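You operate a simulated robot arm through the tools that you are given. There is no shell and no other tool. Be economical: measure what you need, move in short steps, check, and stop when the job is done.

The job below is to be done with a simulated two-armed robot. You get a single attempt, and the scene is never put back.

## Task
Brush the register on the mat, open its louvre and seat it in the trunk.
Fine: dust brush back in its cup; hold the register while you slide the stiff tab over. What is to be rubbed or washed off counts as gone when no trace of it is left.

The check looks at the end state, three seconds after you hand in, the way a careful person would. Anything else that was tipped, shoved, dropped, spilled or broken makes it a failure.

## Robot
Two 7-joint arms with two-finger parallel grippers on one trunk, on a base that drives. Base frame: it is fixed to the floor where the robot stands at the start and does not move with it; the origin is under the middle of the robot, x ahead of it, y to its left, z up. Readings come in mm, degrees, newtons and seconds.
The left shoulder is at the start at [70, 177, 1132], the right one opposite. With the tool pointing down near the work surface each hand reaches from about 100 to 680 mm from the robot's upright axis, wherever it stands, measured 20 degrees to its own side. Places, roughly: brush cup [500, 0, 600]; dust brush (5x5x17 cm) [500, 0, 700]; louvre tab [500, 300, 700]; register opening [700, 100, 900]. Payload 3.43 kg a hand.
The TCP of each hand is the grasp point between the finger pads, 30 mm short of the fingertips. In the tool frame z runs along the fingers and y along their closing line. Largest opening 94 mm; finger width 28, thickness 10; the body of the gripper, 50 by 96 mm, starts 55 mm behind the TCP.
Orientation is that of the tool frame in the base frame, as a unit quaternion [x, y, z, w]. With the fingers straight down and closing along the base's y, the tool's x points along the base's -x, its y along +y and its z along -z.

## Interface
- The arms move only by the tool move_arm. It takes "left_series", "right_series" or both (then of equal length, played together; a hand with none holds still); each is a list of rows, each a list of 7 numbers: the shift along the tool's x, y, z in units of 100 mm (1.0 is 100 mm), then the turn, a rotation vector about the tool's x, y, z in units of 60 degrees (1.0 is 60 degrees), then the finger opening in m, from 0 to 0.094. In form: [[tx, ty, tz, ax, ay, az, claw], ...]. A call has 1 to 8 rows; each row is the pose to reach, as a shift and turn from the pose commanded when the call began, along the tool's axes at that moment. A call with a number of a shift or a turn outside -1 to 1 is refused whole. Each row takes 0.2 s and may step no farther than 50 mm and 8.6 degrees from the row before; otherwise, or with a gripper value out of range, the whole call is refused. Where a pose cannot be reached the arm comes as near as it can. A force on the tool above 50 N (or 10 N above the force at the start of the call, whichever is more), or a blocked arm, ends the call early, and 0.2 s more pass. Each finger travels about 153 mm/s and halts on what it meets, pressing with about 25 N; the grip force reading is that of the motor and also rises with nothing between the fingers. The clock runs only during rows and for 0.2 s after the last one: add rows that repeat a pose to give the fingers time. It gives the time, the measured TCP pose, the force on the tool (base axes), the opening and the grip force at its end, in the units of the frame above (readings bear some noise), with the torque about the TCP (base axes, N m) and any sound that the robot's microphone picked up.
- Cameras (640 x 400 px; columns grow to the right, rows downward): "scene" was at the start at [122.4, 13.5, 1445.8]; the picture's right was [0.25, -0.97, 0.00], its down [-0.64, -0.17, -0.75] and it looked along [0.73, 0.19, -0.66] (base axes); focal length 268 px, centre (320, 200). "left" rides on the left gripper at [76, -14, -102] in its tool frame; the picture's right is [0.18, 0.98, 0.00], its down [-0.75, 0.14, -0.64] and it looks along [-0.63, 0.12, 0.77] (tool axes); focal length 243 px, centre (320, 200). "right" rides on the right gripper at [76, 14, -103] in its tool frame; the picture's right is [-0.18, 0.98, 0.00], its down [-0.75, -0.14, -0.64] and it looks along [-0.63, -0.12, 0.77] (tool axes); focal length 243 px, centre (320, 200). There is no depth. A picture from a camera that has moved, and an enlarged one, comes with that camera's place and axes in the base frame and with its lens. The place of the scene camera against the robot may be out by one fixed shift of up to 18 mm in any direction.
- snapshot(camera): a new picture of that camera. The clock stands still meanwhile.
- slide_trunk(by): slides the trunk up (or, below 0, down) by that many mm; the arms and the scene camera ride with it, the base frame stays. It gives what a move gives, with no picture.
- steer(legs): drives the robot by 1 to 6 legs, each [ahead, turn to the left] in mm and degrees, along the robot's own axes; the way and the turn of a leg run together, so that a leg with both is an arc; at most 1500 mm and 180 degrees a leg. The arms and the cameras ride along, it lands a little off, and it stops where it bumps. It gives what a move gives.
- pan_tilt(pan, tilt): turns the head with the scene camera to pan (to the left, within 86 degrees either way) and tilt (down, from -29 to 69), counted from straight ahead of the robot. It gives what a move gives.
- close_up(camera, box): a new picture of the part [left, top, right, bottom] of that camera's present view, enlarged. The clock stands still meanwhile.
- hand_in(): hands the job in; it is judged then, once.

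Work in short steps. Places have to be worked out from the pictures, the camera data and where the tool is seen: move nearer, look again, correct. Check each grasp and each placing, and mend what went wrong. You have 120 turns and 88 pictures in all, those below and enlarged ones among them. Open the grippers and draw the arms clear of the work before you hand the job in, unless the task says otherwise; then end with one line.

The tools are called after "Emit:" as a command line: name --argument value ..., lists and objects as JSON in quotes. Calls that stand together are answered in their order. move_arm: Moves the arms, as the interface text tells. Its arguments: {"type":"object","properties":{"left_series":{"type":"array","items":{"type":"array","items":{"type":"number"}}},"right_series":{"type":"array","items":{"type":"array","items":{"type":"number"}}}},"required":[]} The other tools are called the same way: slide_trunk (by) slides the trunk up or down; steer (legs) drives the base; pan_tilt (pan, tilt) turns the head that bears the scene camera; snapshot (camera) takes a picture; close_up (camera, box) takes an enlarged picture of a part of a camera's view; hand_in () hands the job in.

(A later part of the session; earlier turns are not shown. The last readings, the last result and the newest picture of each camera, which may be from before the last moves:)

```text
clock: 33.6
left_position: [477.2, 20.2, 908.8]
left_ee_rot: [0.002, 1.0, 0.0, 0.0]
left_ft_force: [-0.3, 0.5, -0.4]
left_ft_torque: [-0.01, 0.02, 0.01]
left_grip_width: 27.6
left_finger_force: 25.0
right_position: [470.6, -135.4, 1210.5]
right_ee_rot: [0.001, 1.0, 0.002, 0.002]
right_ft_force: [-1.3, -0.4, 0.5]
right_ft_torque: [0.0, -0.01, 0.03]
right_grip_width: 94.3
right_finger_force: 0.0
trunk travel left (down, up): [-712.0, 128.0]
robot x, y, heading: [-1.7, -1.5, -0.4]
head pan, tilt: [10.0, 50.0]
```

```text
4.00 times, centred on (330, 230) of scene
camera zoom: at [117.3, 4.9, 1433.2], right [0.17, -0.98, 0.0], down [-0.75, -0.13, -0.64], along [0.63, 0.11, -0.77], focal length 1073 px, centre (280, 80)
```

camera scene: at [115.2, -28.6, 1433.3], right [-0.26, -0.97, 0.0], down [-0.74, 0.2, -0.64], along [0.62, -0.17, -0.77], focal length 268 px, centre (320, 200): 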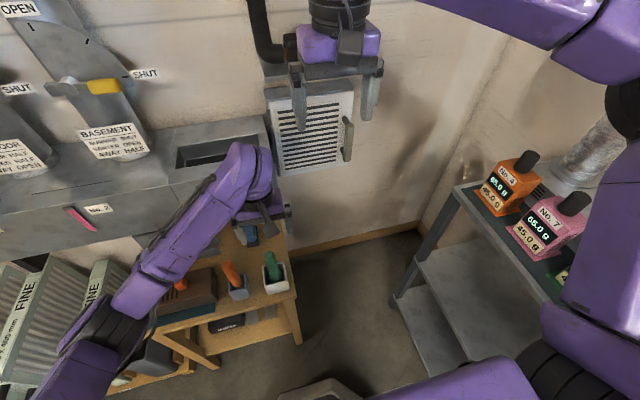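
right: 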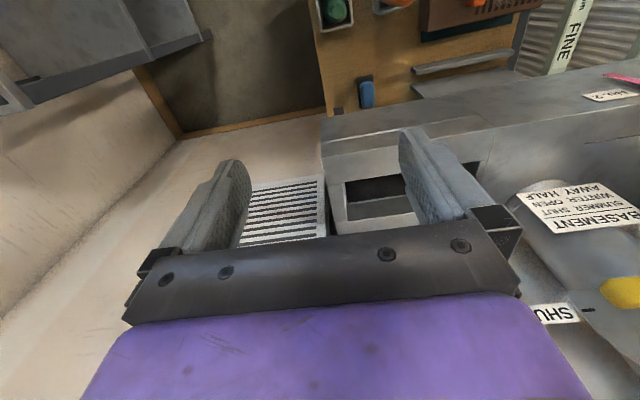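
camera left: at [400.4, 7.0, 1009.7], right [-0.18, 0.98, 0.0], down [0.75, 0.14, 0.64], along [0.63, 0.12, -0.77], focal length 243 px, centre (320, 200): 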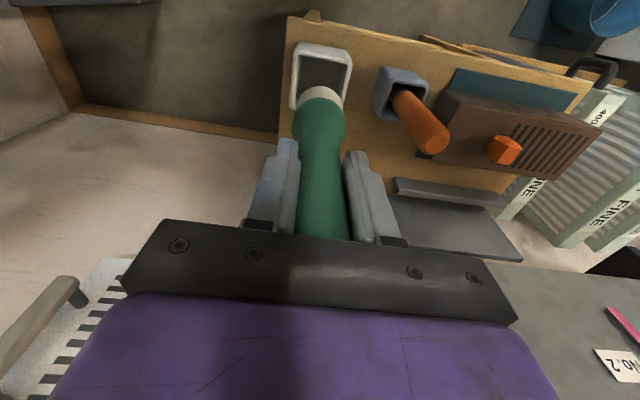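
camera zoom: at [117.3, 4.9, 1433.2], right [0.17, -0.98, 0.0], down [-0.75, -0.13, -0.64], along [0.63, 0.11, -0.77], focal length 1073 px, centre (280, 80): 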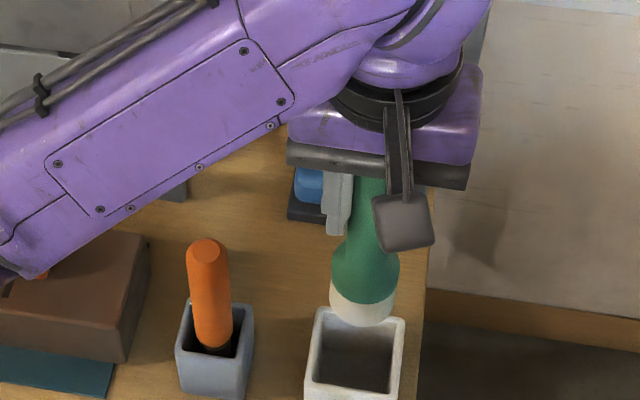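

The brush is lined up as it was when lifted out. I lower it into the cup in two steps, watching the force.

Emit:
move_arm --left_series '[[0.02, 0, 0.3, 0, 0, 0, 0.0], [0.02, 0, 0.6, 0, 0, 0, 0.0], [0.02, 0, 0.9, 0, 0, 0, 0.0], [0.02, 0, 1.0, 0, 0, 0, 0.0]]'

Emit:
move_arm --left_series '[[0, 0, 0.15, 0, 0, 0, 0.0], [0, 0, 0.3, 0, 0, 0, 0.0]]'

Emit:
snapshot --camera "left"

```text
clock: 34.6
left_position: [474.1, 21.2, 809.7]
left_ee_rot: [0.002, 1.0, -0.001, 0.001]
left_ft_force: [0.6, 0.2, -0.2]
left_ft_torque: [0.01, -0.01, -0.02]
left_grip_width: 27.4
left_finger_force: 24.7
right_position: [471.3, -136.0, 1210.8]
right_ee_rot: [0.001, 1.0, 0.001, 0.001]
right_ft_force: [-0.3, 0.2, -0.3]
right_ft_torque: [-0.02, -0.01, 0.01]
right_grip_width: 94.4
right_finger_force: 0.0
trunk travel left (down, up): [-712.0, 128.0]
robot x, y, heading: [2.1, 0.3, -0.0]
head pan, tilt: [10.0, 50.0]
```

```text
clock: 35.2
left_position: [473.6, 22.1, 779.5]
left_ee_rot: [0.001, 1.0, 0.0, 0.0]
left_ft_force: [-0.1, 0.0, -0.6]
left_ft_torque: [-0.01, 0.0, 0.04]
left_grip_width: 27.4
left_finger_force: 25.1
right_position: [471.2, -134.9, 1211.1]
right_ee_rot: [0.002, 1.0, 0.0, 0.001]
right_ft_force: [0.5, -0.3, -0.4]
right_ft_torque: [0.01, 0.0, 0.0]
right_grip_width: 94.1
right_finger_force: 0.0
trunk travel left (down, up): [-712.0, 128.0]
robot x, y, heading: [2.3, 1.5, -0.1]
head pan, tilt: [10.0, 50.0]
```

```text
56 pictures are left
camera left: at [397.6, 8.2, 880.6], right [-0.18, 0.98, 0.0], down [0.75, 0.14, 0.64], along [0.63, 0.12, -0.77], focal length 243 px, centre (320, 200)
```

left: 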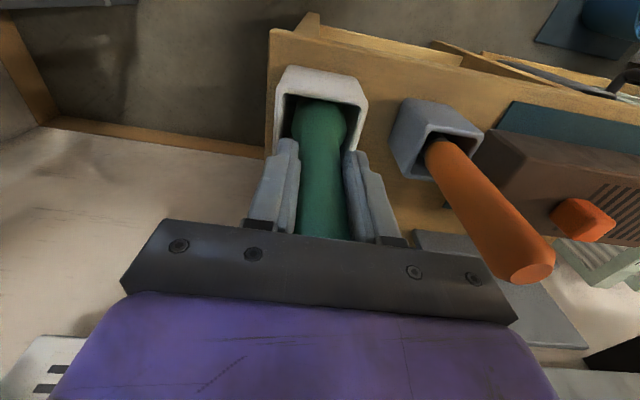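

Inside the cup with no contact. I go down 6 mm more, release and rise straight up.

Emit:
move_arm --left_series '[[0, 0, 0.04, 0, 0, 0, 0.0], [0, 0, 0.06, 0, 0, 0, 0.0], [0, 0, 0.06, 0, 0, 0, 0.03], [0, 0, 0.06, 0, 0, 0, 0.05], [0, 0, 0.06, 0, 0, 0, 0.07], [0, 0, -0.3, 0, 0, 0, 0.07], [0, 0, -0.65, 0, 0, 0, 0.07], [0, 0, -1.0, 0, 0, 0, 0.07]]'

Emit:
snapshot --camera "left"

```text
clock: 37.0
left_position: [474.8, 21.9, 876.6]
left_ee_rot: [0.003, 1.0, 0.0, -0.001]
left_ft_force: [-0.3, 0.0, -0.1]
left_ft_torque: [-0.01, -0.01, 0.04]
left_grip_width: 69.9
left_finger_force: 0.1
right_position: [471.6, -135.4, 1212.7]
right_ee_rot: [0.001, 1.0, 0.001, 0.001]
right_ft_force: [0.5, -0.1, -0.6]
right_ft_torque: [-0.01, 0.02, 0.02]
right_grip_width: 94.3
right_finger_force: 0.0
trunk travel left (down, up): [-712.0, 128.0]
robot x, y, heading: [-2.3, -2.5, 0.0]
head pan, tilt: [10.0, 50.0]
```

```text
55 pictures are left
camera left: at [398.0, 8.3, 977.9], right [-0.18, 0.98, 0.0], down [0.75, 0.14, 0.64], along [0.63, 0.12, -0.77], focal length 243 px, centre (320, 200)
```

left: 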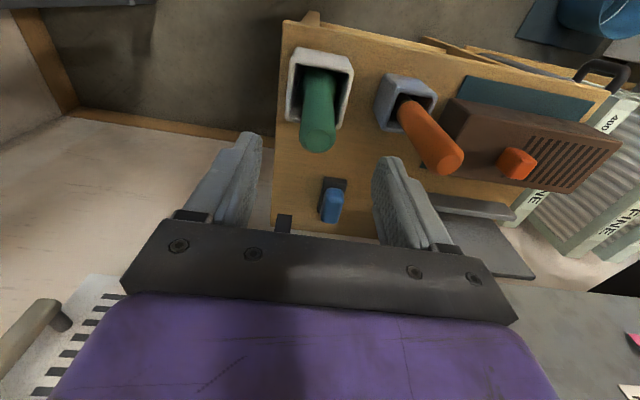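

The brush stands in its cup as before. For two-handed work on the register the right arm needs to come closer, so I turn the base left 25° and drive 80 mm ahead (clear of the bench front).

Emit:
steer --legs '[[0, 25], [80, 0]]'

Emit:
pan_tilt --pan 5 --tilt 50

Emit:
snapshot --camera "scene"

Emit:
snapshot --camera "left"

```text
clock: 39.3
left_position: [490.2, 253.2, 876.6]
left_ee_rot: [-0.215, 0.977, 0.0, 0.002]
left_ft_force: [-0.1, -1.0, 0.4]
left_ft_torque: [-0.02, -0.01, -0.01]
left_grip_width: 70.1
left_finger_force: 0.1
right_position: [552.7, 109.7, 1213.4]
right_ee_rot: [-0.216, 0.976, 0.0, 0.002]
right_ft_force: [0.3, 0.3, 0.7]
right_ft_torque: [0.0, 0.01, 0.0]
right_grip_width: 94.3
right_finger_force: 0.1
trunk travel left (down, up): [-712.0, 128.0]
robot x, y, heading: [72.4, 30.1, 25.2]
head pan, tilt: [10.0, 50.0]
```

```text
clock: 40.0
left_position: [492.2, 253.5, 875.9]
left_ee_rot: [-0.215, 0.977, -0.001, 0.0]
left_ft_force: [1.1, -0.1, -0.5]
left_ft_torque: [-0.02, 0.01, -0.01]
left_grip_width: 69.9
left_finger_force: 0.0
right_position: [556.1, 110.1, 1209.3]
right_ee_rot: [-0.215, 0.977, 0.002, -0.001]
right_ft_force: [-0.6, -0.4, 0.4]
right_ft_torque: [-0.01, 0.0, 0.0]
right_grip_width: 93.9
right_finger_force: 0.0
trunk travel left (down, up): [-712.0, 128.0]
robot x, y, heading: [69.3, 35.1, 25.0]
head pan, tilt: [5.0, 50.0]
```

```text
54 pictures are left
camera scene: at [175.7, 85.6, 1433.1], right [0.5, -0.87, 0.0], down [-0.66, -0.38, -0.64], along [0.56, 0.32, -0.77], focal length 268 px, centre (320, 200)
```

scene: 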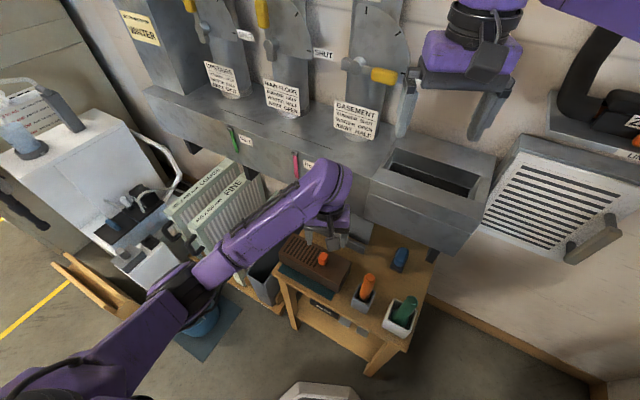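

```text
53 pictures are left
camera left: at [430.1, 209.8, 977.1], right [-0.58, 0.82, 0.0], down [0.63, 0.44, 0.64], along [0.52, 0.37, -0.77], focal length 243 px, centre (320, 200)
```

left: 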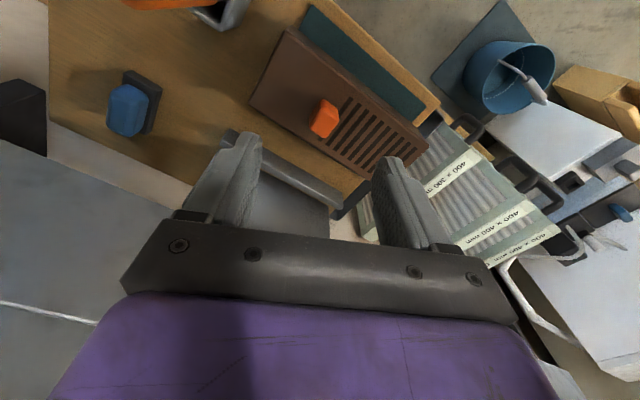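

The base landed well. I turn the left hand about its axis (camera to the +y side) to grip the +y end of the register across x, moving over y≈370 at the same time.

Emit:
move_arm --left_series '[[-0.09, 0.14, 0, 0, 0, 0.14, 0.094], [-0.18, 0.28, 0, 0, 0, 0.28, 0.094], [-0.27, 0.43, 0, 0, 0, 0.42, 0.094], [-0.36, 0.57, 0, 0, 0, 0.56, 0.094], [-0.45, 0.71, 0, 0, 0, 0.7, 0.094], [-0.52, 0.86, 0, 0, 0, 0.84, 0.094], [-0.6, 1.0, 0, 0, 0, 0.98, 0.094]]'

Emit:
move_arm --left_series '[[0, 0, 0, 0, 0, 0.14, 0.094], [0, 0, 0, 0, 0, 0.28, 0.094], [0, 0, 0, 0, 0, 0.42, 0.094], [0, 0, 0, 0, 0, 0.56, 0.094], [0, 0, 0, 0, 0, 0.7, 0.094], [0, 0, 0, 0, 0, 0.84, 0.094], [0, 0, 0, 0, 0, 0.937, 0.094]]'

Emit:
snapshot --camera "left"

```text
clock: 41.6
left_position: [504.2, 369.6, 875.7]
left_ee_rot: [0.294, 0.956, -0.001, 0.0]
left_ft_force: [-0.4, 0.8, -0.7]
left_ft_torque: [-0.02, -0.03, 0.01]
left_grip_width: 93.9
left_finger_force: 0.1
right_position: [555.6, 111.0, 1210.3]
right_ee_rot: [-0.216, 0.976, 0.0, 0.002]
right_ft_force: [-0.7, -1.0, -0.4]
right_ft_torque: [0.01, 0.05, -0.04]
right_grip_width: 94.1
right_finger_force: 0.1
trunk travel left (down, up): [-712.0, 128.0]
robot x, y, heading: [69.7, 32.9, 25.2]
head pan, tilt: [5.0, 50.0]
```

```text
clock: 43.2
left_position: [505.3, 369.1, 876.4]
left_ee_rot: [0.709, 0.705, 0.0, 0.0]
left_ft_force: [1.1, 0.1, -0.5]
left_ft_torque: [0.0, 0.02, 0.01]
left_grip_width: 94.0
left_finger_force: 0.1
right_position: [554.1, 111.3, 1211.1]
right_ee_rot: [-0.216, 0.976, 0.003, 0.0]
right_ft_force: [0.7, -0.1, -0.7]
right_ft_torque: [0.01, 0.0, -0.03]
right_grip_width: 94.1
right_finger_force: 0.0
trunk travel left (down, up): [-712.0, 128.0]
robot x, y, heading: [72.8, 32.4, 24.8]
head pan, tilt: [5.0, 50.0]
```

```text
52 pictures are left
camera left: at [491.2, 446.4, 977.2], right [0.98, 0.18, 0.0], down [0.14, -0.75, 0.64], along [0.11, -0.63, -0.77], focal length 243 px, centre (320, 200)
```

left: 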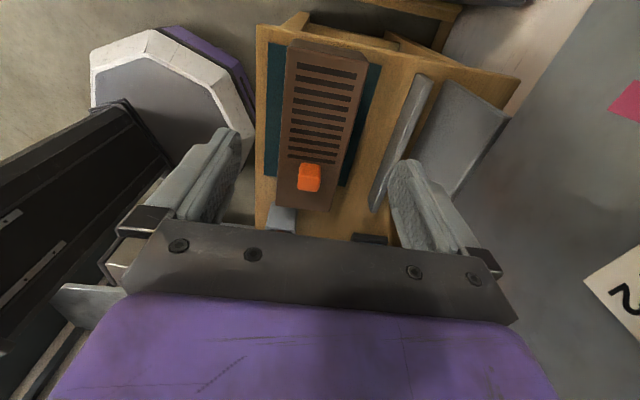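

The register top spans x≈472–547 and y≈200–405 at z≈700. I centre the left hand on x=510, y=378 and lower until the fingertips are just above it.

Emit:
move_arm --left_series '[[0.08, 0.05, 0.3, 0, 0, 0, 0.094], [0.08, 0.05, 0.7, 0, 0, 0, 0.094], [0.08, 0.05, 1.0, 0, 0, 0, 0.094]]'

Emit:
move_arm --left_series '[[0, 0, 0.24, 0, 0, 0, 0.094]]'

Emit:
snapshot --camera "left"

```text
clock: 44.0
left_position: [512.1, 377.4, 777.5]
left_ee_rot: [0.708, 0.706, 0.0, 0.0]
left_ft_force: [-0.1, -0.6, 0.0]
left_ft_torque: [-0.01, -0.03, 0.0]
left_grip_width: 94.2
left_finger_force: 0.0
right_position: [555.2, 110.0, 1211.4]
right_ee_rot: [-0.216, 0.976, 0.002, 0.001]
right_ft_force: [0.5, 0.8, -0.3]
right_ft_torque: [0.0, 0.01, 0.0]
right_grip_width: 93.9
right_finger_force: 0.1
trunk travel left (down, up): [-712.0, 128.0]
robot x, y, heading: [69.4, 36.0, 25.0]
head pan, tilt: [5.0, 50.0]
```

```text
clock: 44.4
left_position: [509.6, 377.3, 753.1]
left_ee_rot: [0.708, 0.706, -0.001, 0.0]
left_ft_force: [-0.2, 0.1, 0.6]
left_ft_torque: [-0.01, -0.02, 0.04]
left_grip_width: 94.0
left_finger_force: 0.1
right_position: [555.0, 111.2, 1209.9]
right_ee_rot: [-0.216, 0.976, 0.002, 0.0]
right_ft_force: [0.0, -0.2, 0.5]
right_ft_torque: [-0.01, 0.02, 0.01]
right_grip_width: 94.0
right_finger_force: 0.2
trunk travel left (down, up): [-712.0, 128.0]
robot x, y, heading: [73.2, 36.5, 25.4]
head pan, tilt: [5.0, 50.0]
```

```text
51 pictures are left
camera left: at [496.6, 454.1, 853.9], right [0.98, 0.18, 0.0], down [0.14, -0.75, 0.64], along [0.12, -0.63, -0.77], focal length 243 px, centre (320, 200)
```

left: 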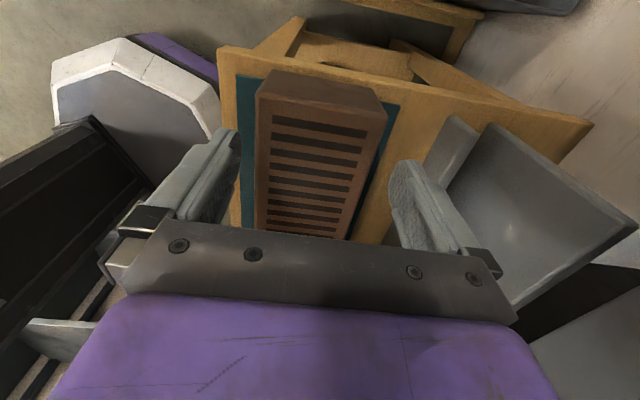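

Edges read x=470 and 549 at y≈404, so the hand is centred. I descend to z≈690 and close gently on the register.

Emit:
move_arm --left_series '[[0, 0, 0.3, 0, 0, 0, 0.094], [0, 0, 0.5, 0, 0, 0, 0.094], [0, 0, 0.63, 0, 0, 0, 0.094], [0, 0, 0.63, 0, 0, 0, 0.08], [0, 0, 0.63, 0, 0, 0, 0.07], [0, 0, 0.63, 0, 0, 0, 0.06]]'

Emit:
snapshot --camera "left"

```text
clock: 45.8
left_position: [509.9, 378.3, 690.6]
left_ee_rot: [0.709, 0.706, 0.0, 0.0]
left_ft_force: [0.0, 1.8, 8.9]
left_ft_torque: [-0.41, 0.55, 0.02]
left_grip_width: 89.1
left_finger_force: 24.9
right_position: [555.1, 109.8, 1211.3]
right_ee_rot: [-0.216, 0.976, 0.001, 0.0]
right_ft_force: [1.1, 0.1, 0.6]
right_ft_torque: [0.01, 0.02, 0.01]
right_grip_width: 93.7
right_finger_force: 0.0
trunk travel left (down, up): [-712.0, 128.0]
robot x, y, heading: [70.4, 34.2, 25.1]
head pan, tilt: [5.0, 50.0]
```

```text
50 pictures are left
camera left: at [496.3, 455.0, 791.4], right [0.98, 0.18, 0.0], down [0.14, -0.75, 0.64], along [0.12, -0.63, -0.77], focal length 243 px, centre (320, 200)
```

left: 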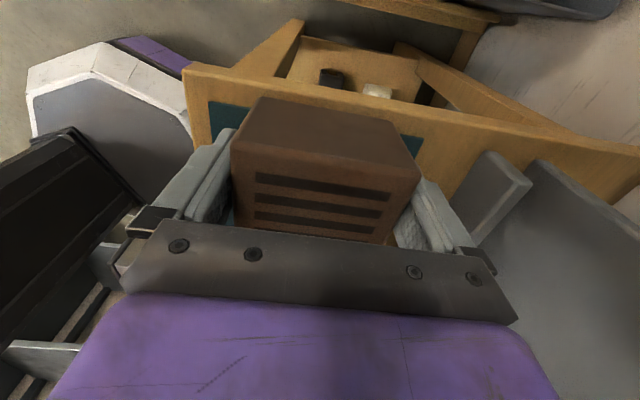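

The grip stopped at 89 mm with 9 N upward, wider than the ~78 mm I expected. I enlarge both fingers to see what they touch.

Emit:
close_up --camera "left" --box '[170, 80, 490, 270]'

Emit:
close_up --camera "scene" --box '[260, 180, 440, 300]'

```text
2.00 times, centred on (330, 175) of left
camera zoom: at [496.3, 455.0, 791.4], right [0.98, 0.18, 0.0], down [0.14, -0.75, 0.64], along [0.12, -0.63, -0.77], focal length 485 px, centre (300, 250)
```

zoom: 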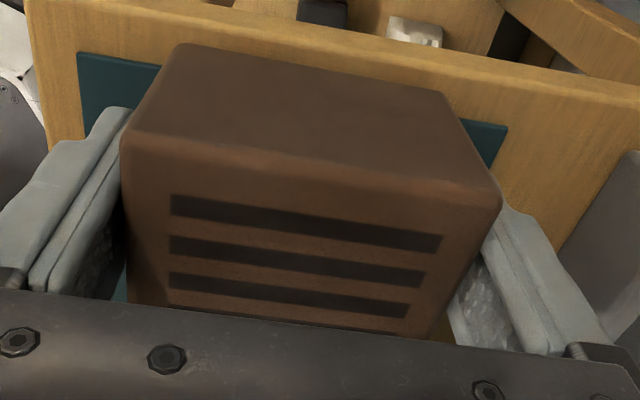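

```text
3.33 times, centred on (350, 240) of scene
camera zoom: at [173.5, 84.5, 1433.4], right [0.5, -0.87, 0.0], down [-0.66, -0.38, -0.64], along [0.56, 0.32, -0.77], focal length 894 px, centre (220, 67)
```

zoom: 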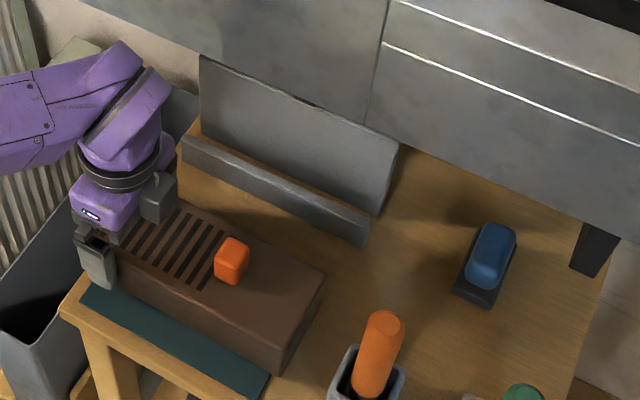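

The register is simply about 88 mm wide, top near z=694, and it is held squarely. Now the right hand comes down towards the tab, turning 25° so that it closes along y.

Emit:
move_arm --right_series '[[-0.03, 0.18, 0.25, 0, 0, 0.105, 0.094], [-0.06, 0.36, 0.5, 0, 0, 0.21, 0.094], [-0.09, 0.54, 0.75, 0, 0, 0.315, 0.07], [-0.115, 0.72, 1.0, 0, 0, 0.4167, 0.06]]'

Emit:
move_arm --right_series '[[0.1, 0.0, 0.4, 0, 0, 0, 0.06], [0.2, 0.0, 0.8, 0, 0, 0, 0.06], [0.25, 0.0, 1.0, 0, 0, 0, 0.06]]'

Emit:
snapshot --camera "right"

Emit:
snapshot --camera "scene"

```text
clock: 46.8
left_position: [509.9, 378.3, 690.6]
left_ee_rot: [0.709, 0.705, 0.0, 0.0]
left_ft_force: [1.2, 0.8, 8.3]
left_ft_torque: [0.59, 0.43, -0.05]
left_grip_width: 89.5
left_finger_force: 25.2
right_position: [534.6, 182.3, 1111.3]
right_ee_rot: [0.002, 1.0, 0.002, 0.0]
right_ft_force: [-0.4, -0.3, 0.1]
right_ft_torque: [-0.02, -0.02, 0.01]
right_grip_width: 60.1
right_finger_force: 0.0
trunk travel left (down, up): [-712.0, 128.0]
robot x, y, heading: [69.3, 31.9, 25.0]
head pan, tilt: [5.0, 50.0]
```

```text
clock: 47.6
left_position: [509.6, 377.6, 690.2]
left_ee_rot: [0.709, 0.705, 0.0, 0.0]
left_ft_force: [1.3, 1.4, 9.5]
left_ft_torque: [0.12, 0.21, -0.3]
left_grip_width: 89.2
left_finger_force: 24.8
right_position: [510.4, 179.2, 1011.8]
right_ee_rot: [0.002, 1.0, 0.002, 0.0]
right_ft_force: [0.4, 0.0, -0.4]
right_ft_torque: [0.02, 0.01, 0.03]
right_grip_width: 60.0
right_finger_force: 0.0
trunk travel left (down, up): [-712.0, 128.0]
robot x, y, heading: [72.1, 35.4, 25.1]
head pan, tilt: [5.0, 50.0]
```

```text
47 pictures are left
camera right: at [435.6, 195.2, 1113.7], right [0.19, 0.98, 0.0], down [0.75, -0.15, 0.64], along [0.63, -0.12, -0.77], focal length 243 px, centre (320, 200)
```

right: 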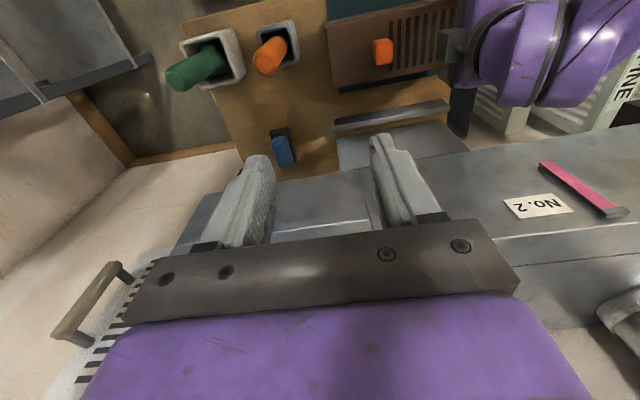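

```text
46 pictures are left
camera scene: at [173.6, 84.4, 1433.4], right [0.5, -0.87, 0.0], down [-0.66, -0.38, -0.64], along [0.56, 0.32, -0.77], focal length 268 px, centre (320, 200)
```

scene: 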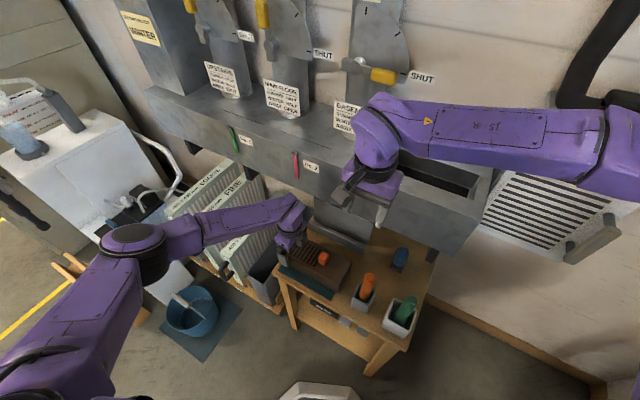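

The tab reads [509, 272, ~714]. I come down another 100 mm with a 15° lean away from the left hand.

Emit:
move_arm --right_series '[[0, 0.12, 0.28, -0.0625, 0, 0, 0.06], [0, 0.24, 0.56, -0.125, 0, 0, 0.06], [0.0, 0.36, 0.8, -0.19, 0, 0, 0.06], [0.0, 0.45, 1.0, -0.25, 0, 0, 0.06]]'

Emit:
snapshot --camera "right"

Emit:
snapshot --camera "scene"

```text
clock: 48.6
left_position: [510.3, 377.6, 690.1]
left_ee_rot: [0.708, 0.706, 0.0, 0.0]
left_ft_force: [2.2, 0.7, 8.8]
left_ft_torque: [0.09, -0.09, -0.03]
left_grip_width: 89.3
left_finger_force: 25.4
right_position: [510.4, 226.3, 911.6]
right_ee_rot: [0.001, 0.991, 0.133, 0.0]
right_ft_force: [-0.3, 0.2, -0.4]
right_ft_torque: [0.0, 0.01, 0.0]
right_grip_width: 60.1
right_finger_force: 0.1
trunk travel left (down, up): [-712.0, 128.0]
robot x, y, heading: [70.2, 35.5, 25.4]
head pan, tilt: [5.0, 50.0]
```

```text
45 pictures are left
camera right: at [434.4, 215.0, 1013.2], right [0.18, 0.95, 0.26], down [0.75, -0.31, 0.58], along [0.63, 0.09, -0.77], focal length 243 px, centre (320, 200)
```

right: 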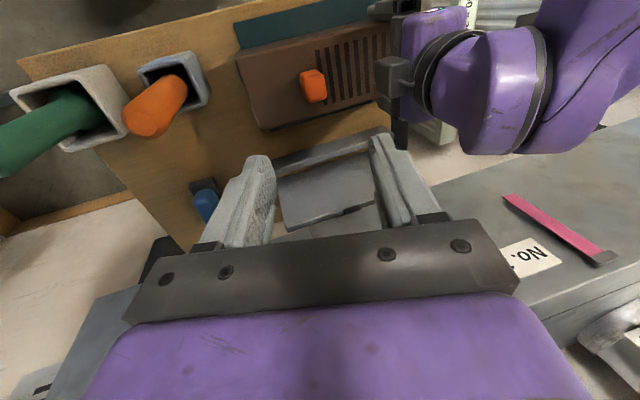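

```text
44 pictures are left
camera scene: at [173.6, 84.4, 1433.4], right [0.5, -0.87, 0.0], down [-0.66, -0.38, -0.64], along [0.56, 0.32, -0.77], focal length 268 px, centre (320, 200)
```

scene: 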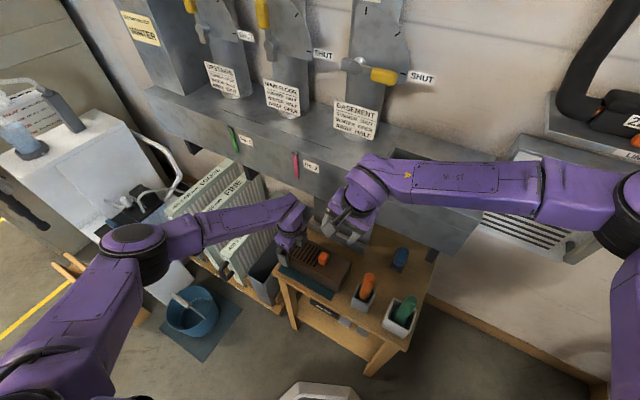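

The tab still reads [510, 274]. I close in along the tool axis in one more step, then check before gripping.

Emit:
move_arm --right_series '[[0, -0.02, 0.4, 0, 0, 0, 0.06], [0, -0.05, 0.8, 0, 0, 0, 0.06], [0, -0.068, 0.98, 0, 0, 0, 0.06]]'

Emit:
move_arm --right_series '[[0, 0, 0.4, 0, 0, 0, 0.06]]'

Emit:
snapshot --camera "right"

```text
clock: 49.4
left_position: [508.3, 377.6, 689.9]
left_ee_rot: [0.708, 0.706, 0.0, 0.0]
left_ft_force: [1.6, 0.9, 7.9]
left_ft_torque: [-0.03, -0.1, 0.19]
left_grip_width: 89.3
left_finger_force: 25.1
right_position: [511.0, 245.0, 815.0]
right_ee_rot: [0.0, 0.991, 0.132, 0.001]
right_ft_force: [0.6, -0.1, -0.3]
right_ft_torque: [-0.01, -0.01, 0.05]
right_grip_width: 60.1
right_finger_force: 0.1
trunk travel left (down, up): [-712.0, 128.0]
robot x, y, heading: [72.4, 35.2, 25.0]
head pan, tilt: [5.0, 50.0]
```

```text
clock: 49.8
left_position: [509.8, 377.7, 690.6]
left_ee_rot: [0.708, 0.706, 0.0, 0.0]
left_ft_force: [0.5, 1.8, 8.4]
left_ft_torque: [-0.23, -0.08, 0.06]
left_grip_width: 88.9
left_finger_force: 24.9
right_position: [511.3, 255.6, 776.4]
right_ee_rot: [0.002, 0.991, 0.133, 0.001]
right_ft_force: [0.6, 0.9, -0.3]
right_ft_torque: [-0.01, 0.03, -0.02]
right_grip_width: 59.9
right_finger_force: 0.0
trunk travel left (down, up): [-712.0, 128.0]
robot x, y, heading: [71.9, 35.2, 25.2]
head pan, tilt: [5.0, 50.0]
```

```text
43 pictures are left
camera right: at [435.5, 244.6, 878.4], right [0.19, 0.95, 0.26], down [0.75, -0.31, 0.58], along [0.63, 0.09, -0.77], focal length 243 px, centre (320, 200)
```

right: 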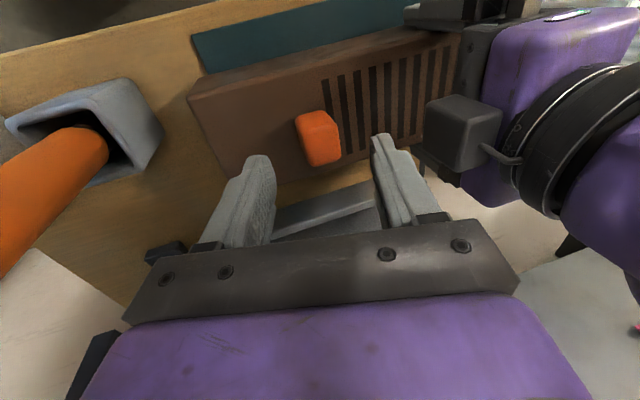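

The tab sits right between the fingers. I advance 46 mm along the tool axis with the opening cut to 45 mm, then close on the tab.

Emit:
move_arm --right_series '[[0.02, 0, 0.2, 0, 0, 0, 0.045], [0.03, 0, 0.4, 0, 0, 0, 0.045], [0.03, 0, 0.46, 0, 0, 0, 0.045]]'

Emit:
snapshot --camera "right"

```text
clock: 50.5
left_position: [508.7, 378.4, 690.5]
left_ee_rot: [0.708, 0.706, 0.003, -0.002]
left_ft_force: [-5.7, -0.1, 11.3]
left_ft_torque: [0.68, 0.39, 0.3]
left_grip_width: 89.2
left_finger_force: 25.4
right_position: [508.7, 268.3, 742.7]
right_ee_rot: [0.003, 0.991, 0.136, 0.002]
right_ft_force: [-0.7, -8.6, 13.7]
right_ft_torque: [-0.7, 0.08, -0.05]
right_grip_width: 48.1
right_finger_force: 2.7
trunk travel left (down, up): [-712.0, 128.0]
robot x, y, heading: [68.3, 34.7, 25.0]
head pan, tilt: [5.0, 50.0]
stopped in row 3 (right hand): the force on the tool passed its limit at 58 N (the readings are from after the stop); the commanded pose is now the measured one
```

```text
42 pictures are left
camera right: at [432.0, 255.8, 844.5], right [0.19, 0.95, 0.26], down [0.75, -0.31, 0.58], along [0.63, 0.09, -0.77], focal length 243 px, centre (320, 200)
```

right: 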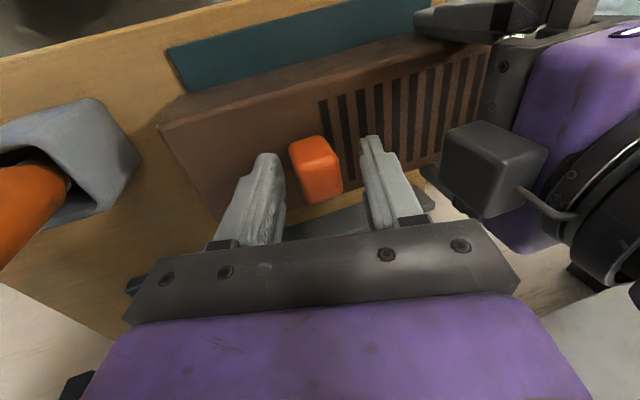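

The lower finger touched the register face, so the surface is at about z=702. I back off 3 mm and close on the tab.

Emit:
move_arm --right_series '[[0, 0, -0.03, 0, 0, 0, 0.045], [0, 0, -0.03, 0, 0, 0, 0.03], [0, 0, -0.03, 0, 0, 0, 0.015], [0, 0, -0.03, 0, 0, 0, 0.0], [0, 0, -0.03, 0, 0, 0, 0.0]]'

Emit:
close_up --camera "right" --box '[170, 60, 490, 260]'

```text
clock: 51.7
left_position: [509.5, 379.2, 689.1]
left_ee_rot: [0.708, 0.706, 0.002, -0.001]
left_ft_force: [-5.3, 5.7, 22.1]
left_ft_torque: [-0.23, 0.14, 0.06]
left_grip_width: 89.8
left_finger_force: 24.8
right_position: [508.3, 267.1, 743.9]
right_ee_rot: [0.002, 0.991, 0.134, 0.002]
right_ft_force: [-1.9, -10.1, -5.5]
right_ft_torque: [-0.95, -0.05, 0.18]
right_grip_width: 30.1
right_finger_force: 25.4
trunk travel left (down, up): [-712.0, 128.0]
robot x, y, heading: [69.7, 33.5, 25.1]
head pan, tilt: [5.0, 50.0]
```

```text
2.00 times, centred on (330, 160) of right
camera zoom: at [432.2, 255.4, 845.6], right [0.19, 0.95, 0.26], down [0.75, -0.31, 0.58], along [0.63, 0.09, -0.77], focal length 485 px, centre (300, 280)
```

zoom: 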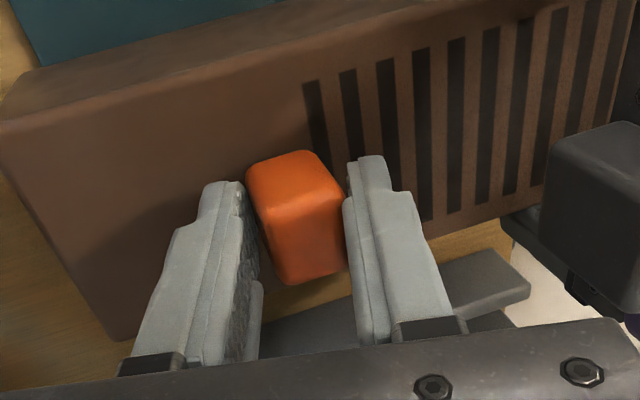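

The tab is gripped. I push it towards -y (the blank side), 20 mm, with the left hand holding the register.

Emit:
move_arm --right_series '[[0, -0.05, -0.013, 0, 0, 0, 0.0], [0, -0.1, -0.026, 0, 0, 0, 0.0], [0, -0.15, -0.039, 0, 0, 0, 0.0], [0, -0.2, -0.052, 0, 0, 0, 0.0]]'

Emit:
close_up --camera "right" --box '[170, 60, 490, 260]'

```text
clock: 52.7
left_position: [509.2, 379.8, 688.8]
left_ee_rot: [0.708, 0.706, 0.002, -0.002]
left_ft_force: [6.4, -1.9, 9.1]
left_ft_torque: [-0.45, -0.09, 0.66]
left_grip_width: 89.3
left_finger_force: 25.1
right_position: [507.8, 248.4, 744.1]
right_ee_rot: [0.002, 0.991, 0.136, 0.001]
right_ft_force: [-9.7, 0.4, 0.2]
right_ft_torque: [-0.57, 0.18, 0.29]
right_grip_width: 29.6
right_finger_force: 25.3
trunk travel left (down, up): [-712.0, 128.0]
robot x, y, heading: [71.2, 37.1, 25.0]
head pan, tilt: [5.0, 50.0]
```

```text
2.00 times, centred on (330, 160) of right
camera zoom: at [432.8, 235.9, 845.7], right [0.19, 0.95, 0.26], down [0.75, -0.31, 0.58], along [0.63, 0.09, -0.77], focal length 485 px, centre (300, 280)
```

zoom: 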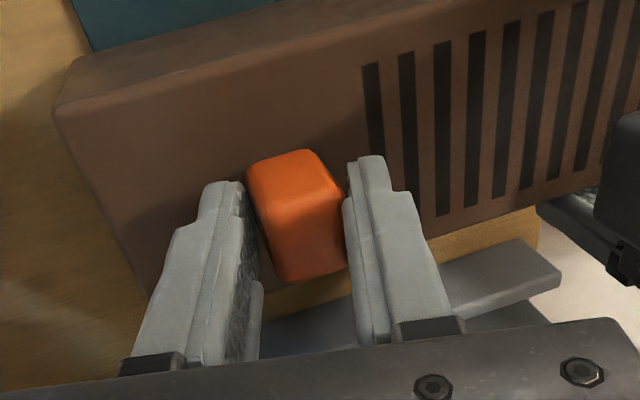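

The tab slides towards -y relative to the slots while the register stays held. I continue until the stop.

Emit:
move_arm --right_series '[[0, -0.05, -0.013, 0, 0, 0, 0.0], [0, -0.1, -0.026, 0, 0, 0, 0.0], [0, -0.15, -0.039, 0, 0, 0, 0.0], [0, -0.2, -0.052, 0, 0, 0, 0.0], [0, -0.25, -0.065, 0, 0, 0, 0.0]]'

Emit:
close_up --camera "right" --box '[170, 60, 490, 260]'

```text
clock: 53.9
left_position: [508.2, 378.3, 688.9]
left_ee_rot: [0.708, 0.707, 0.001, -0.002]
left_ft_force: [12.5, -5.0, -4.1]
left_ft_torque: [0.08, 0.14, 0.98]
left_grip_width: 89.3
left_finger_force: 25.4
right_position: [508.9, 220.8, 744.9]
right_ee_rot: [0.002, 0.991, 0.135, 0.002]
right_ft_force: [-11.9, 0.1, 23.5]
right_ft_torque: [-0.44, 0.09, 0.47]
right_grip_width: 29.6
right_finger_force: 24.6
trunk travel left (down, up): [-712.0, 128.0]
robot x, y, heading: [74.1, 35.3, 24.9]
head pan, tilt: [5.0, 50.0]
```

```text
2.00 times, centred on (330, 160) of right
camera zoom: at [432.7, 208.5, 845.5], right [0.19, 0.95, 0.27], down [0.75, -0.31, 0.58], along [0.63, 0.09, -0.77], focal length 485 px, centre (300, 280)
```

zoom: 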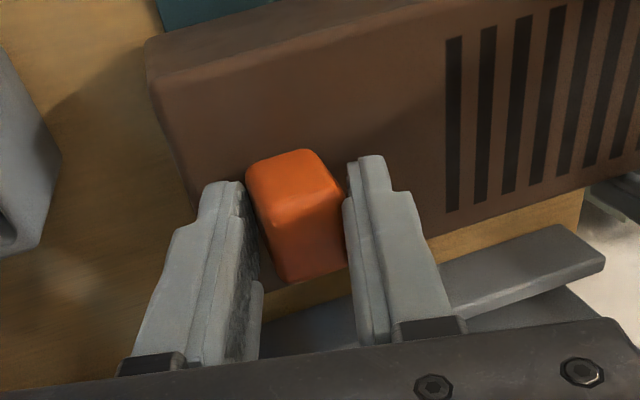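

No end stop yet, and the slots already look darker. I go on in smaller increments, raising the hand 1 mm.

Emit:
move_arm --right_series '[[0, -0.04, -0.02, 0, 0, 0, 0.0], [0, -0.08, -0.03, 0, 0, 0, 0.0], [0, -0.12, -0.04, 0, 0, 0, 0.0]]'

Emit:
close_up --camera "right" --box '[170, 60, 490, 260]'

```text
clock: 54.7
left_position: [509.7, 378.6, 686.5]
left_ee_rot: [0.709, 0.706, 0.0, 0.0]
left_ft_force: [3.2, -22.4, 7.0]
left_ft_torque: [0.11, -0.24, 0.5]
left_grip_width: 89.6
left_finger_force: 24.8
right_position: [509.0, 211.4, 742.7]
right_ee_rot: [0.001, 0.991, 0.135, 0.002]
right_ft_force: [-3.6, 25.7, 0.3]
right_ft_torque: [-0.07, -0.04, 0.34]
right_grip_width: 29.6
right_finger_force: 25.2
trunk travel left (down, up): [-712.0, 128.0]
robot x, y, heading: [74.9, 32.5, 25.1]
head pan, tilt: [5.0, 50.0]
```

```text
2.00 times, centred on (330, 160) of right
camera zoom: at [433.6, 198.4, 845.8], right [0.19, 0.95, 0.26], down [0.75, -0.31, 0.58], along [0.63, 0.09, -0.77], focal length 485 px, centre (300, 280)
```

zoom: 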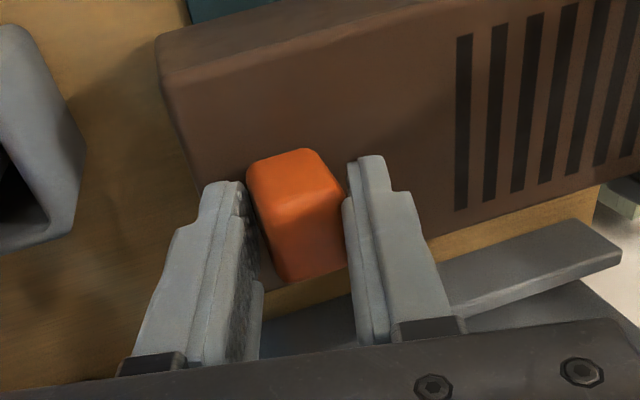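

Both hands now feel ±25 N along y, so the tab is probably at its stop. One more 4 mm nudge to confirm.

Emit:
move_arm --right_series '[[0, -0.02, -0.01, 0, 0, 0, 0.0], [0, -0.04, -0.01, 0, 0, 0, 0.0]]'

Emit:
close_up --camera "right" --box '[170, 60, 490, 260]'

```text
clock: 55.3
left_position: [510.9, 378.5, 687.5]
left_ee_rot: [0.709, 0.706, 0.0, -0.001]
left_ft_force: [3.2, -23.2, 7.9]
left_ft_torque: [0.31, -0.03, 0.18]
left_grip_width: 89.5
left_finger_force: 24.3
right_position: [509.3, 208.2, 744.2]
right_ee_rot: [0.001, 0.991, 0.135, 0.002]
right_ft_force: [-1.6, 28.8, 1.2]
right_ft_torque: [-0.05, 0.12, 0.22]
right_grip_width: 29.1
right_finger_force: 25.4
trunk travel left (down, up): [-712.0, 128.0]
robot x, y, heading: [71.2, 31.8, 24.9]
head pan, tilt: [5.0, 50.0]
```

```text
2.00 times, centred on (330, 160) of right
camera zoom: at [433.2, 195.1, 846.0], right [0.19, 0.95, 0.26], down [0.75, -0.31, 0.58], along [0.63, 0.09, -0.77], focal length 485 px, centre (300, 280)
```

zoom: 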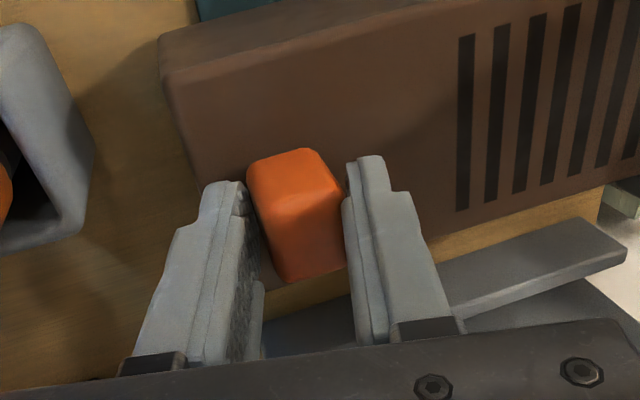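

The tab no longer moves relative to the slots, so it is at its stop, fully open. I release it and back the right hand off.

Emit:
move_arm --right_series '[[0, 0.03, -0.02, 0, 0, 0, 0.03], [0, 0.03, -0.02, 0, 0, 0, 0.045], [0, 0.03, -0.02, 0, 0, 0, 0.05], [0, 0.03, -0.4, 0, 0, 0, 0.05], [0, 0.03, -0.8, 0, 0, 0, 0.05], [0, 0.03, -1.0, 0, 0, 0, 0.05]]'

Emit:
move_arm --right_series '[[0, -0.1, -0.4, 0, 0, 0, 0.05], [0, -0.2, -0.8, 0, 0, 0, 0.05], [0, -0.2, -1.0, 0, 0, 0, 0.05]]'

Emit:
snapshot --camera "right"

```text
clock: 56.7
left_position: [509.4, 379.7, 688.1]
left_ee_rot: [0.707, 0.707, 0.001, -0.002]
left_ft_force: [0.9, -0.1, -3.8]
left_ft_torque: [0.42, 0.02, -0.04]
left_grip_width: 89.4
left_finger_force: 25.0
right_position: [509.3, 184.7, 840.5]
right_ee_rot: [0.002, 0.991, 0.134, 0.001]
right_ft_force: [-0.6, -0.6, 0.2]
right_ft_torque: [0.01, 0.0, -0.02]
right_grip_width: 50.2
right_finger_force: 0.2
trunk travel left (down, up): [-712.0, 128.0]
robot x, y, heading: [69.9, 34.6, 25.0]
head pan, tilt: [5.0, 50.0]
```

```text
clock: 57.5
left_position: [509.9, 379.3, 688.0]
left_ee_rot: [0.708, 0.707, 0.001, -0.001]
left_ft_force: [0.2, -0.9, -4.9]
left_ft_torque: [0.42, 0.03, -0.01]
left_grip_width: 89.3
left_finger_force: 24.5
right_position: [510.1, 135.7, 930.7]
right_ee_rot: [0.001, 0.991, 0.134, -0.001]
right_ft_force: [0.1, 0.0, 0.0]
right_ft_torque: [0.02, 0.03, 0.0]
right_grip_width: 49.8
right_finger_force: 0.0
trunk travel left (down, up): [-712.0, 128.0]
robot x, y, heading: [74.4, 33.3, 24.9]
head pan, tilt: [5.0, 50.0]
```

```text
36 pictures are left
camera right: at [433.5, 124.7, 1032.5], right [0.19, 0.95, 0.26], down [0.75, -0.31, 0.58], along [0.63, 0.09, -0.77], focal length 243 px, centre (320, 200)
```

right: 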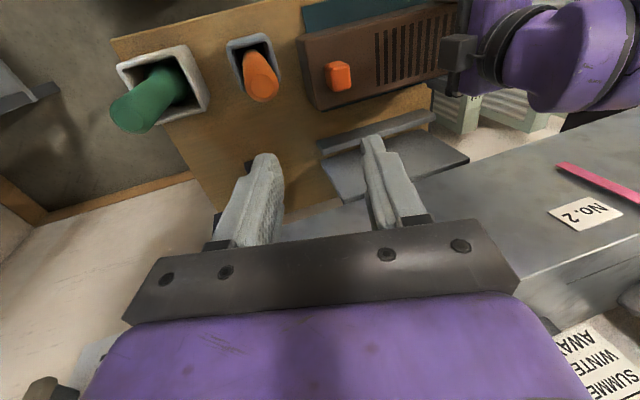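

The tab now stands well clear of the slots. I open the left hand, rise 100 mm and look at the register to find its centre for carrying.

Emit:
move_arm --left_series '[[0, 0, 0, 0, 0, 0, 0.094], [0, 0, 0, 0, 0, 0, 0.094], [0, 0, -0.3, 0, 0, 0, 0.094], [0, 0, -0.65, 0, 0, 0, 0.094], [0, 0, -1.0, 0, 0, 0, 0.094]]'

Emit:
snapshot --camera "left"

Emit:
close_up --camera "right" --box '[260, 0, 500, 150]'

```text
clock: 58.7
left_position: [509.5, 379.0, 786.4]
left_ee_rot: [0.708, 0.706, 0.0, -0.002]
left_ft_force: [0.7, -0.3, -0.7]
left_ft_torque: [0.02, -0.04, -0.02]
left_grip_width: 94.1
left_finger_force: 0.0
right_position: [507.8, 136.9, 930.5]
right_ee_rot: [0.001, 0.991, 0.135, 0.001]
right_ft_force: [-0.4, -0.1, 0.4]
right_ft_torque: [0.01, -0.01, 0.0]
right_grip_width: 50.0
right_finger_force: 0.1
trunk travel left (down, up): [-712.0, 128.0]
robot x, y, heading: [70.2, 32.6, 25.1]
head pan, tilt: [5.0, 50.0]
```

```text
35 pictures are left
camera left: at [496.3, 456.4, 888.1], right [0.98, 0.18, 0.0], down [0.14, -0.76, 0.64], along [0.12, -0.63, -0.77], focal length 243 px, centre (320, 200)
```

left: 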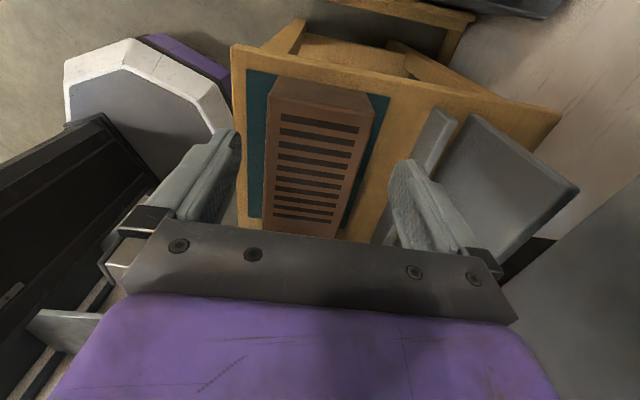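

```text
2.67 times, centred on (380, 75) of right
camera zoom: at [433.2, 124.2, 1032.5], right [0.19, 0.95, 0.26], down [0.75, -0.31, 0.58], along [0.63, 0.09, -0.77], focal length 647 px, centre (160, 533)
```

zoom: 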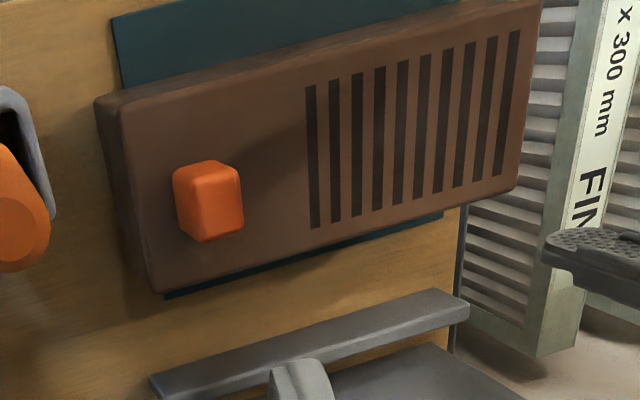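

The register spans x≈468–555, y≈192–400, so its centre is [511, 296]. I move the left hand over the centre, straddle it with TCP at z≈700 and grip.

Emit:
move_arm --left_series '[[-0.4, 0.02, 0, 0, 0, 0, 0.094], [-0.83, 0.02, 0, 0, 0, 0, 0.094], [-0.83, 0.02, 0.3, 0, 0, 0, 0.094], [-0.83, 0.02, 0.4, 0, 0, 0, 0.094]]'

Emit:
close_up --camera "left" --box '[160, 60, 480, 260]'

```text
clock: 59.7
left_position: [511.5, 295.5, 747.3]
left_ee_rot: [0.707, 0.707, 0.001, -0.002]
left_ft_force: [0.5, 0.0, 0.7]
left_ft_torque: [0.0, -0.01, 0.03]
left_grip_width: 94.0
left_finger_force: 0.0
right_position: [509.5, 134.9, 930.7]
right_ee_rot: [0.002, 0.991, 0.134, 0.001]
right_ft_force: [-0.1, 0.5, -1.1]
right_ft_torque: [0.02, 0.01, -0.04]
right_grip_width: 49.8
right_finger_force: 0.1
trunk travel left (down, up): [-712.0, 128.0]
robot x, y, heading: [68.4, 32.6, 25.0]
head pan, tilt: [5.0, 50.0]
```

```text
2.00 times, centred on (320, 160) of left
camera zoom: at [497.4, 372.1, 848.5], right [0.98, 0.18, 0.0], down [0.14, -0.76, 0.64], along [0.12, -0.63, -0.77], focal length 485 px, centre (320, 280)
```

zoom: 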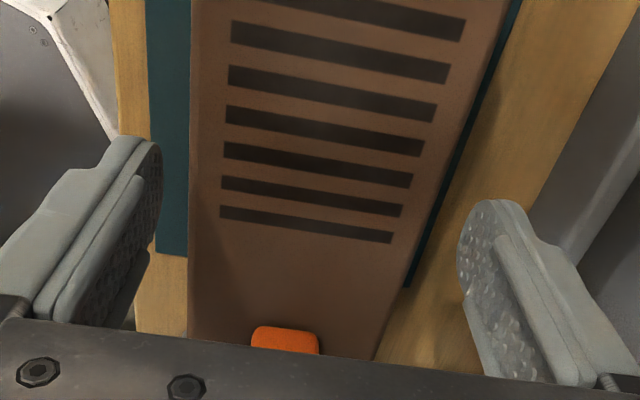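

Centred. I descend to z≈700 and grip.

Emit:
move_arm --left_series '[[0, 0, 0.25, 0, 0, 0, 0.094], [0, 0, 0.47, 0, 0, 0, 0.094], [0, 0, 0.47, 0, 0, 0, 0.08], [0, 0, 0.47, 0, 0, 0, 0.06], [0, 0, 0.47, 0, 0, 0, 0.05]]'

Emit:
move_arm --left_series '[[0, 0, -0.05, 0, 0, 0, 0.05], [0, 0, -0.15, 0, 0, 0, 0.05], [0, 0, -0.3, 0, 0, 0, 0.05]]'

Emit:
snapshot --camera "left"

Emit:
snapshot --camera "right"

```text
clock: 60.9
left_position: [510.8, 296.3, 701.1]
left_ee_rot: [0.708, 0.706, 0.002, -0.001]
left_ft_force: [0.0, 1.0, 10.6]
left_ft_torque: [-0.36, 0.49, 0.24]
left_grip_width: 89.1
left_finger_force: 24.5
right_position: [508.4, 136.4, 932.0]
right_ee_rot: [0.0, 0.991, 0.135, 0.001]
right_ft_force: [-0.4, 0.0, -0.3]
right_ft_torque: [0.01, 0.0, 0.02]
right_grip_width: 50.0
right_finger_force: 0.1
trunk travel left (down, up): [-712.0, 128.0]
robot x, y, heading: [68.7, 26.9, 25.3]
head pan, tilt: [5.0, 50.0]
```

```text
clock: 61.7
left_position: [511.8, 296.5, 730.3]
left_ee_rot: [0.708, 0.707, 0.0, -0.003]
left_ft_force: [0.5, -0.4, -4.9]
left_ft_torque: [0.02, 0.0, 0.01]
left_grip_width: 89.4
left_finger_force: 24.4
right_position: [508.7, 136.6, 930.6]
right_ee_rot: [0.002, 0.991, 0.134, 0.0]
right_ft_force: [0.4, 0.0, 0.2]
right_ft_torque: [-0.03, 0.02, 0.03]
right_grip_width: 49.9
right_finger_force: 0.0
trunk travel left (down, up): [-712.0, 128.0]
robot x, y, heading: [69.8, 32.5, 25.1]
head pan, tilt: [5.0, 50.0]
```

```text
32 pictures are left
camera left: at [498.8, 373.3, 831.4], right [0.98, 0.18, 0.0], down [0.14, -0.76, 0.64], along [0.11, -0.63, -0.77], focal length 243 px, centre (320, 200)
```

left: 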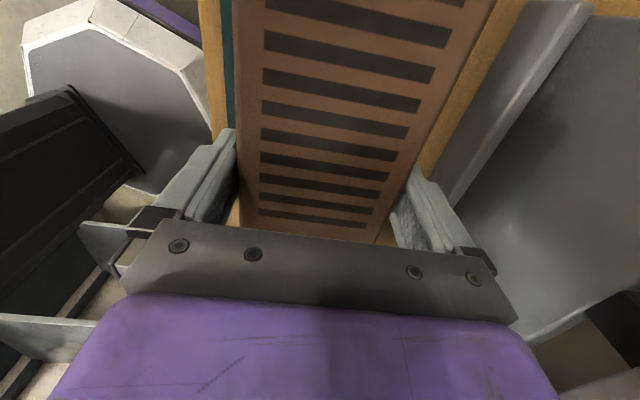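

```text
31 pictures are left
camera right: at [433.9, 124.7, 1032.2], right [0.19, 0.95, 0.26], down [0.75, -0.31, 0.58], along [0.63, 0.09, -0.77], focal length 243 px, centre (320, 200)
```

right: 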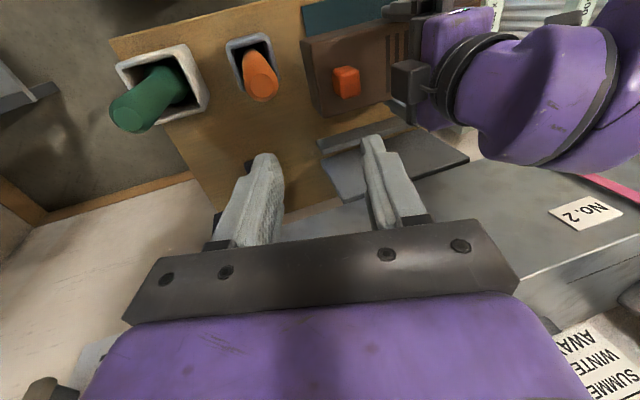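

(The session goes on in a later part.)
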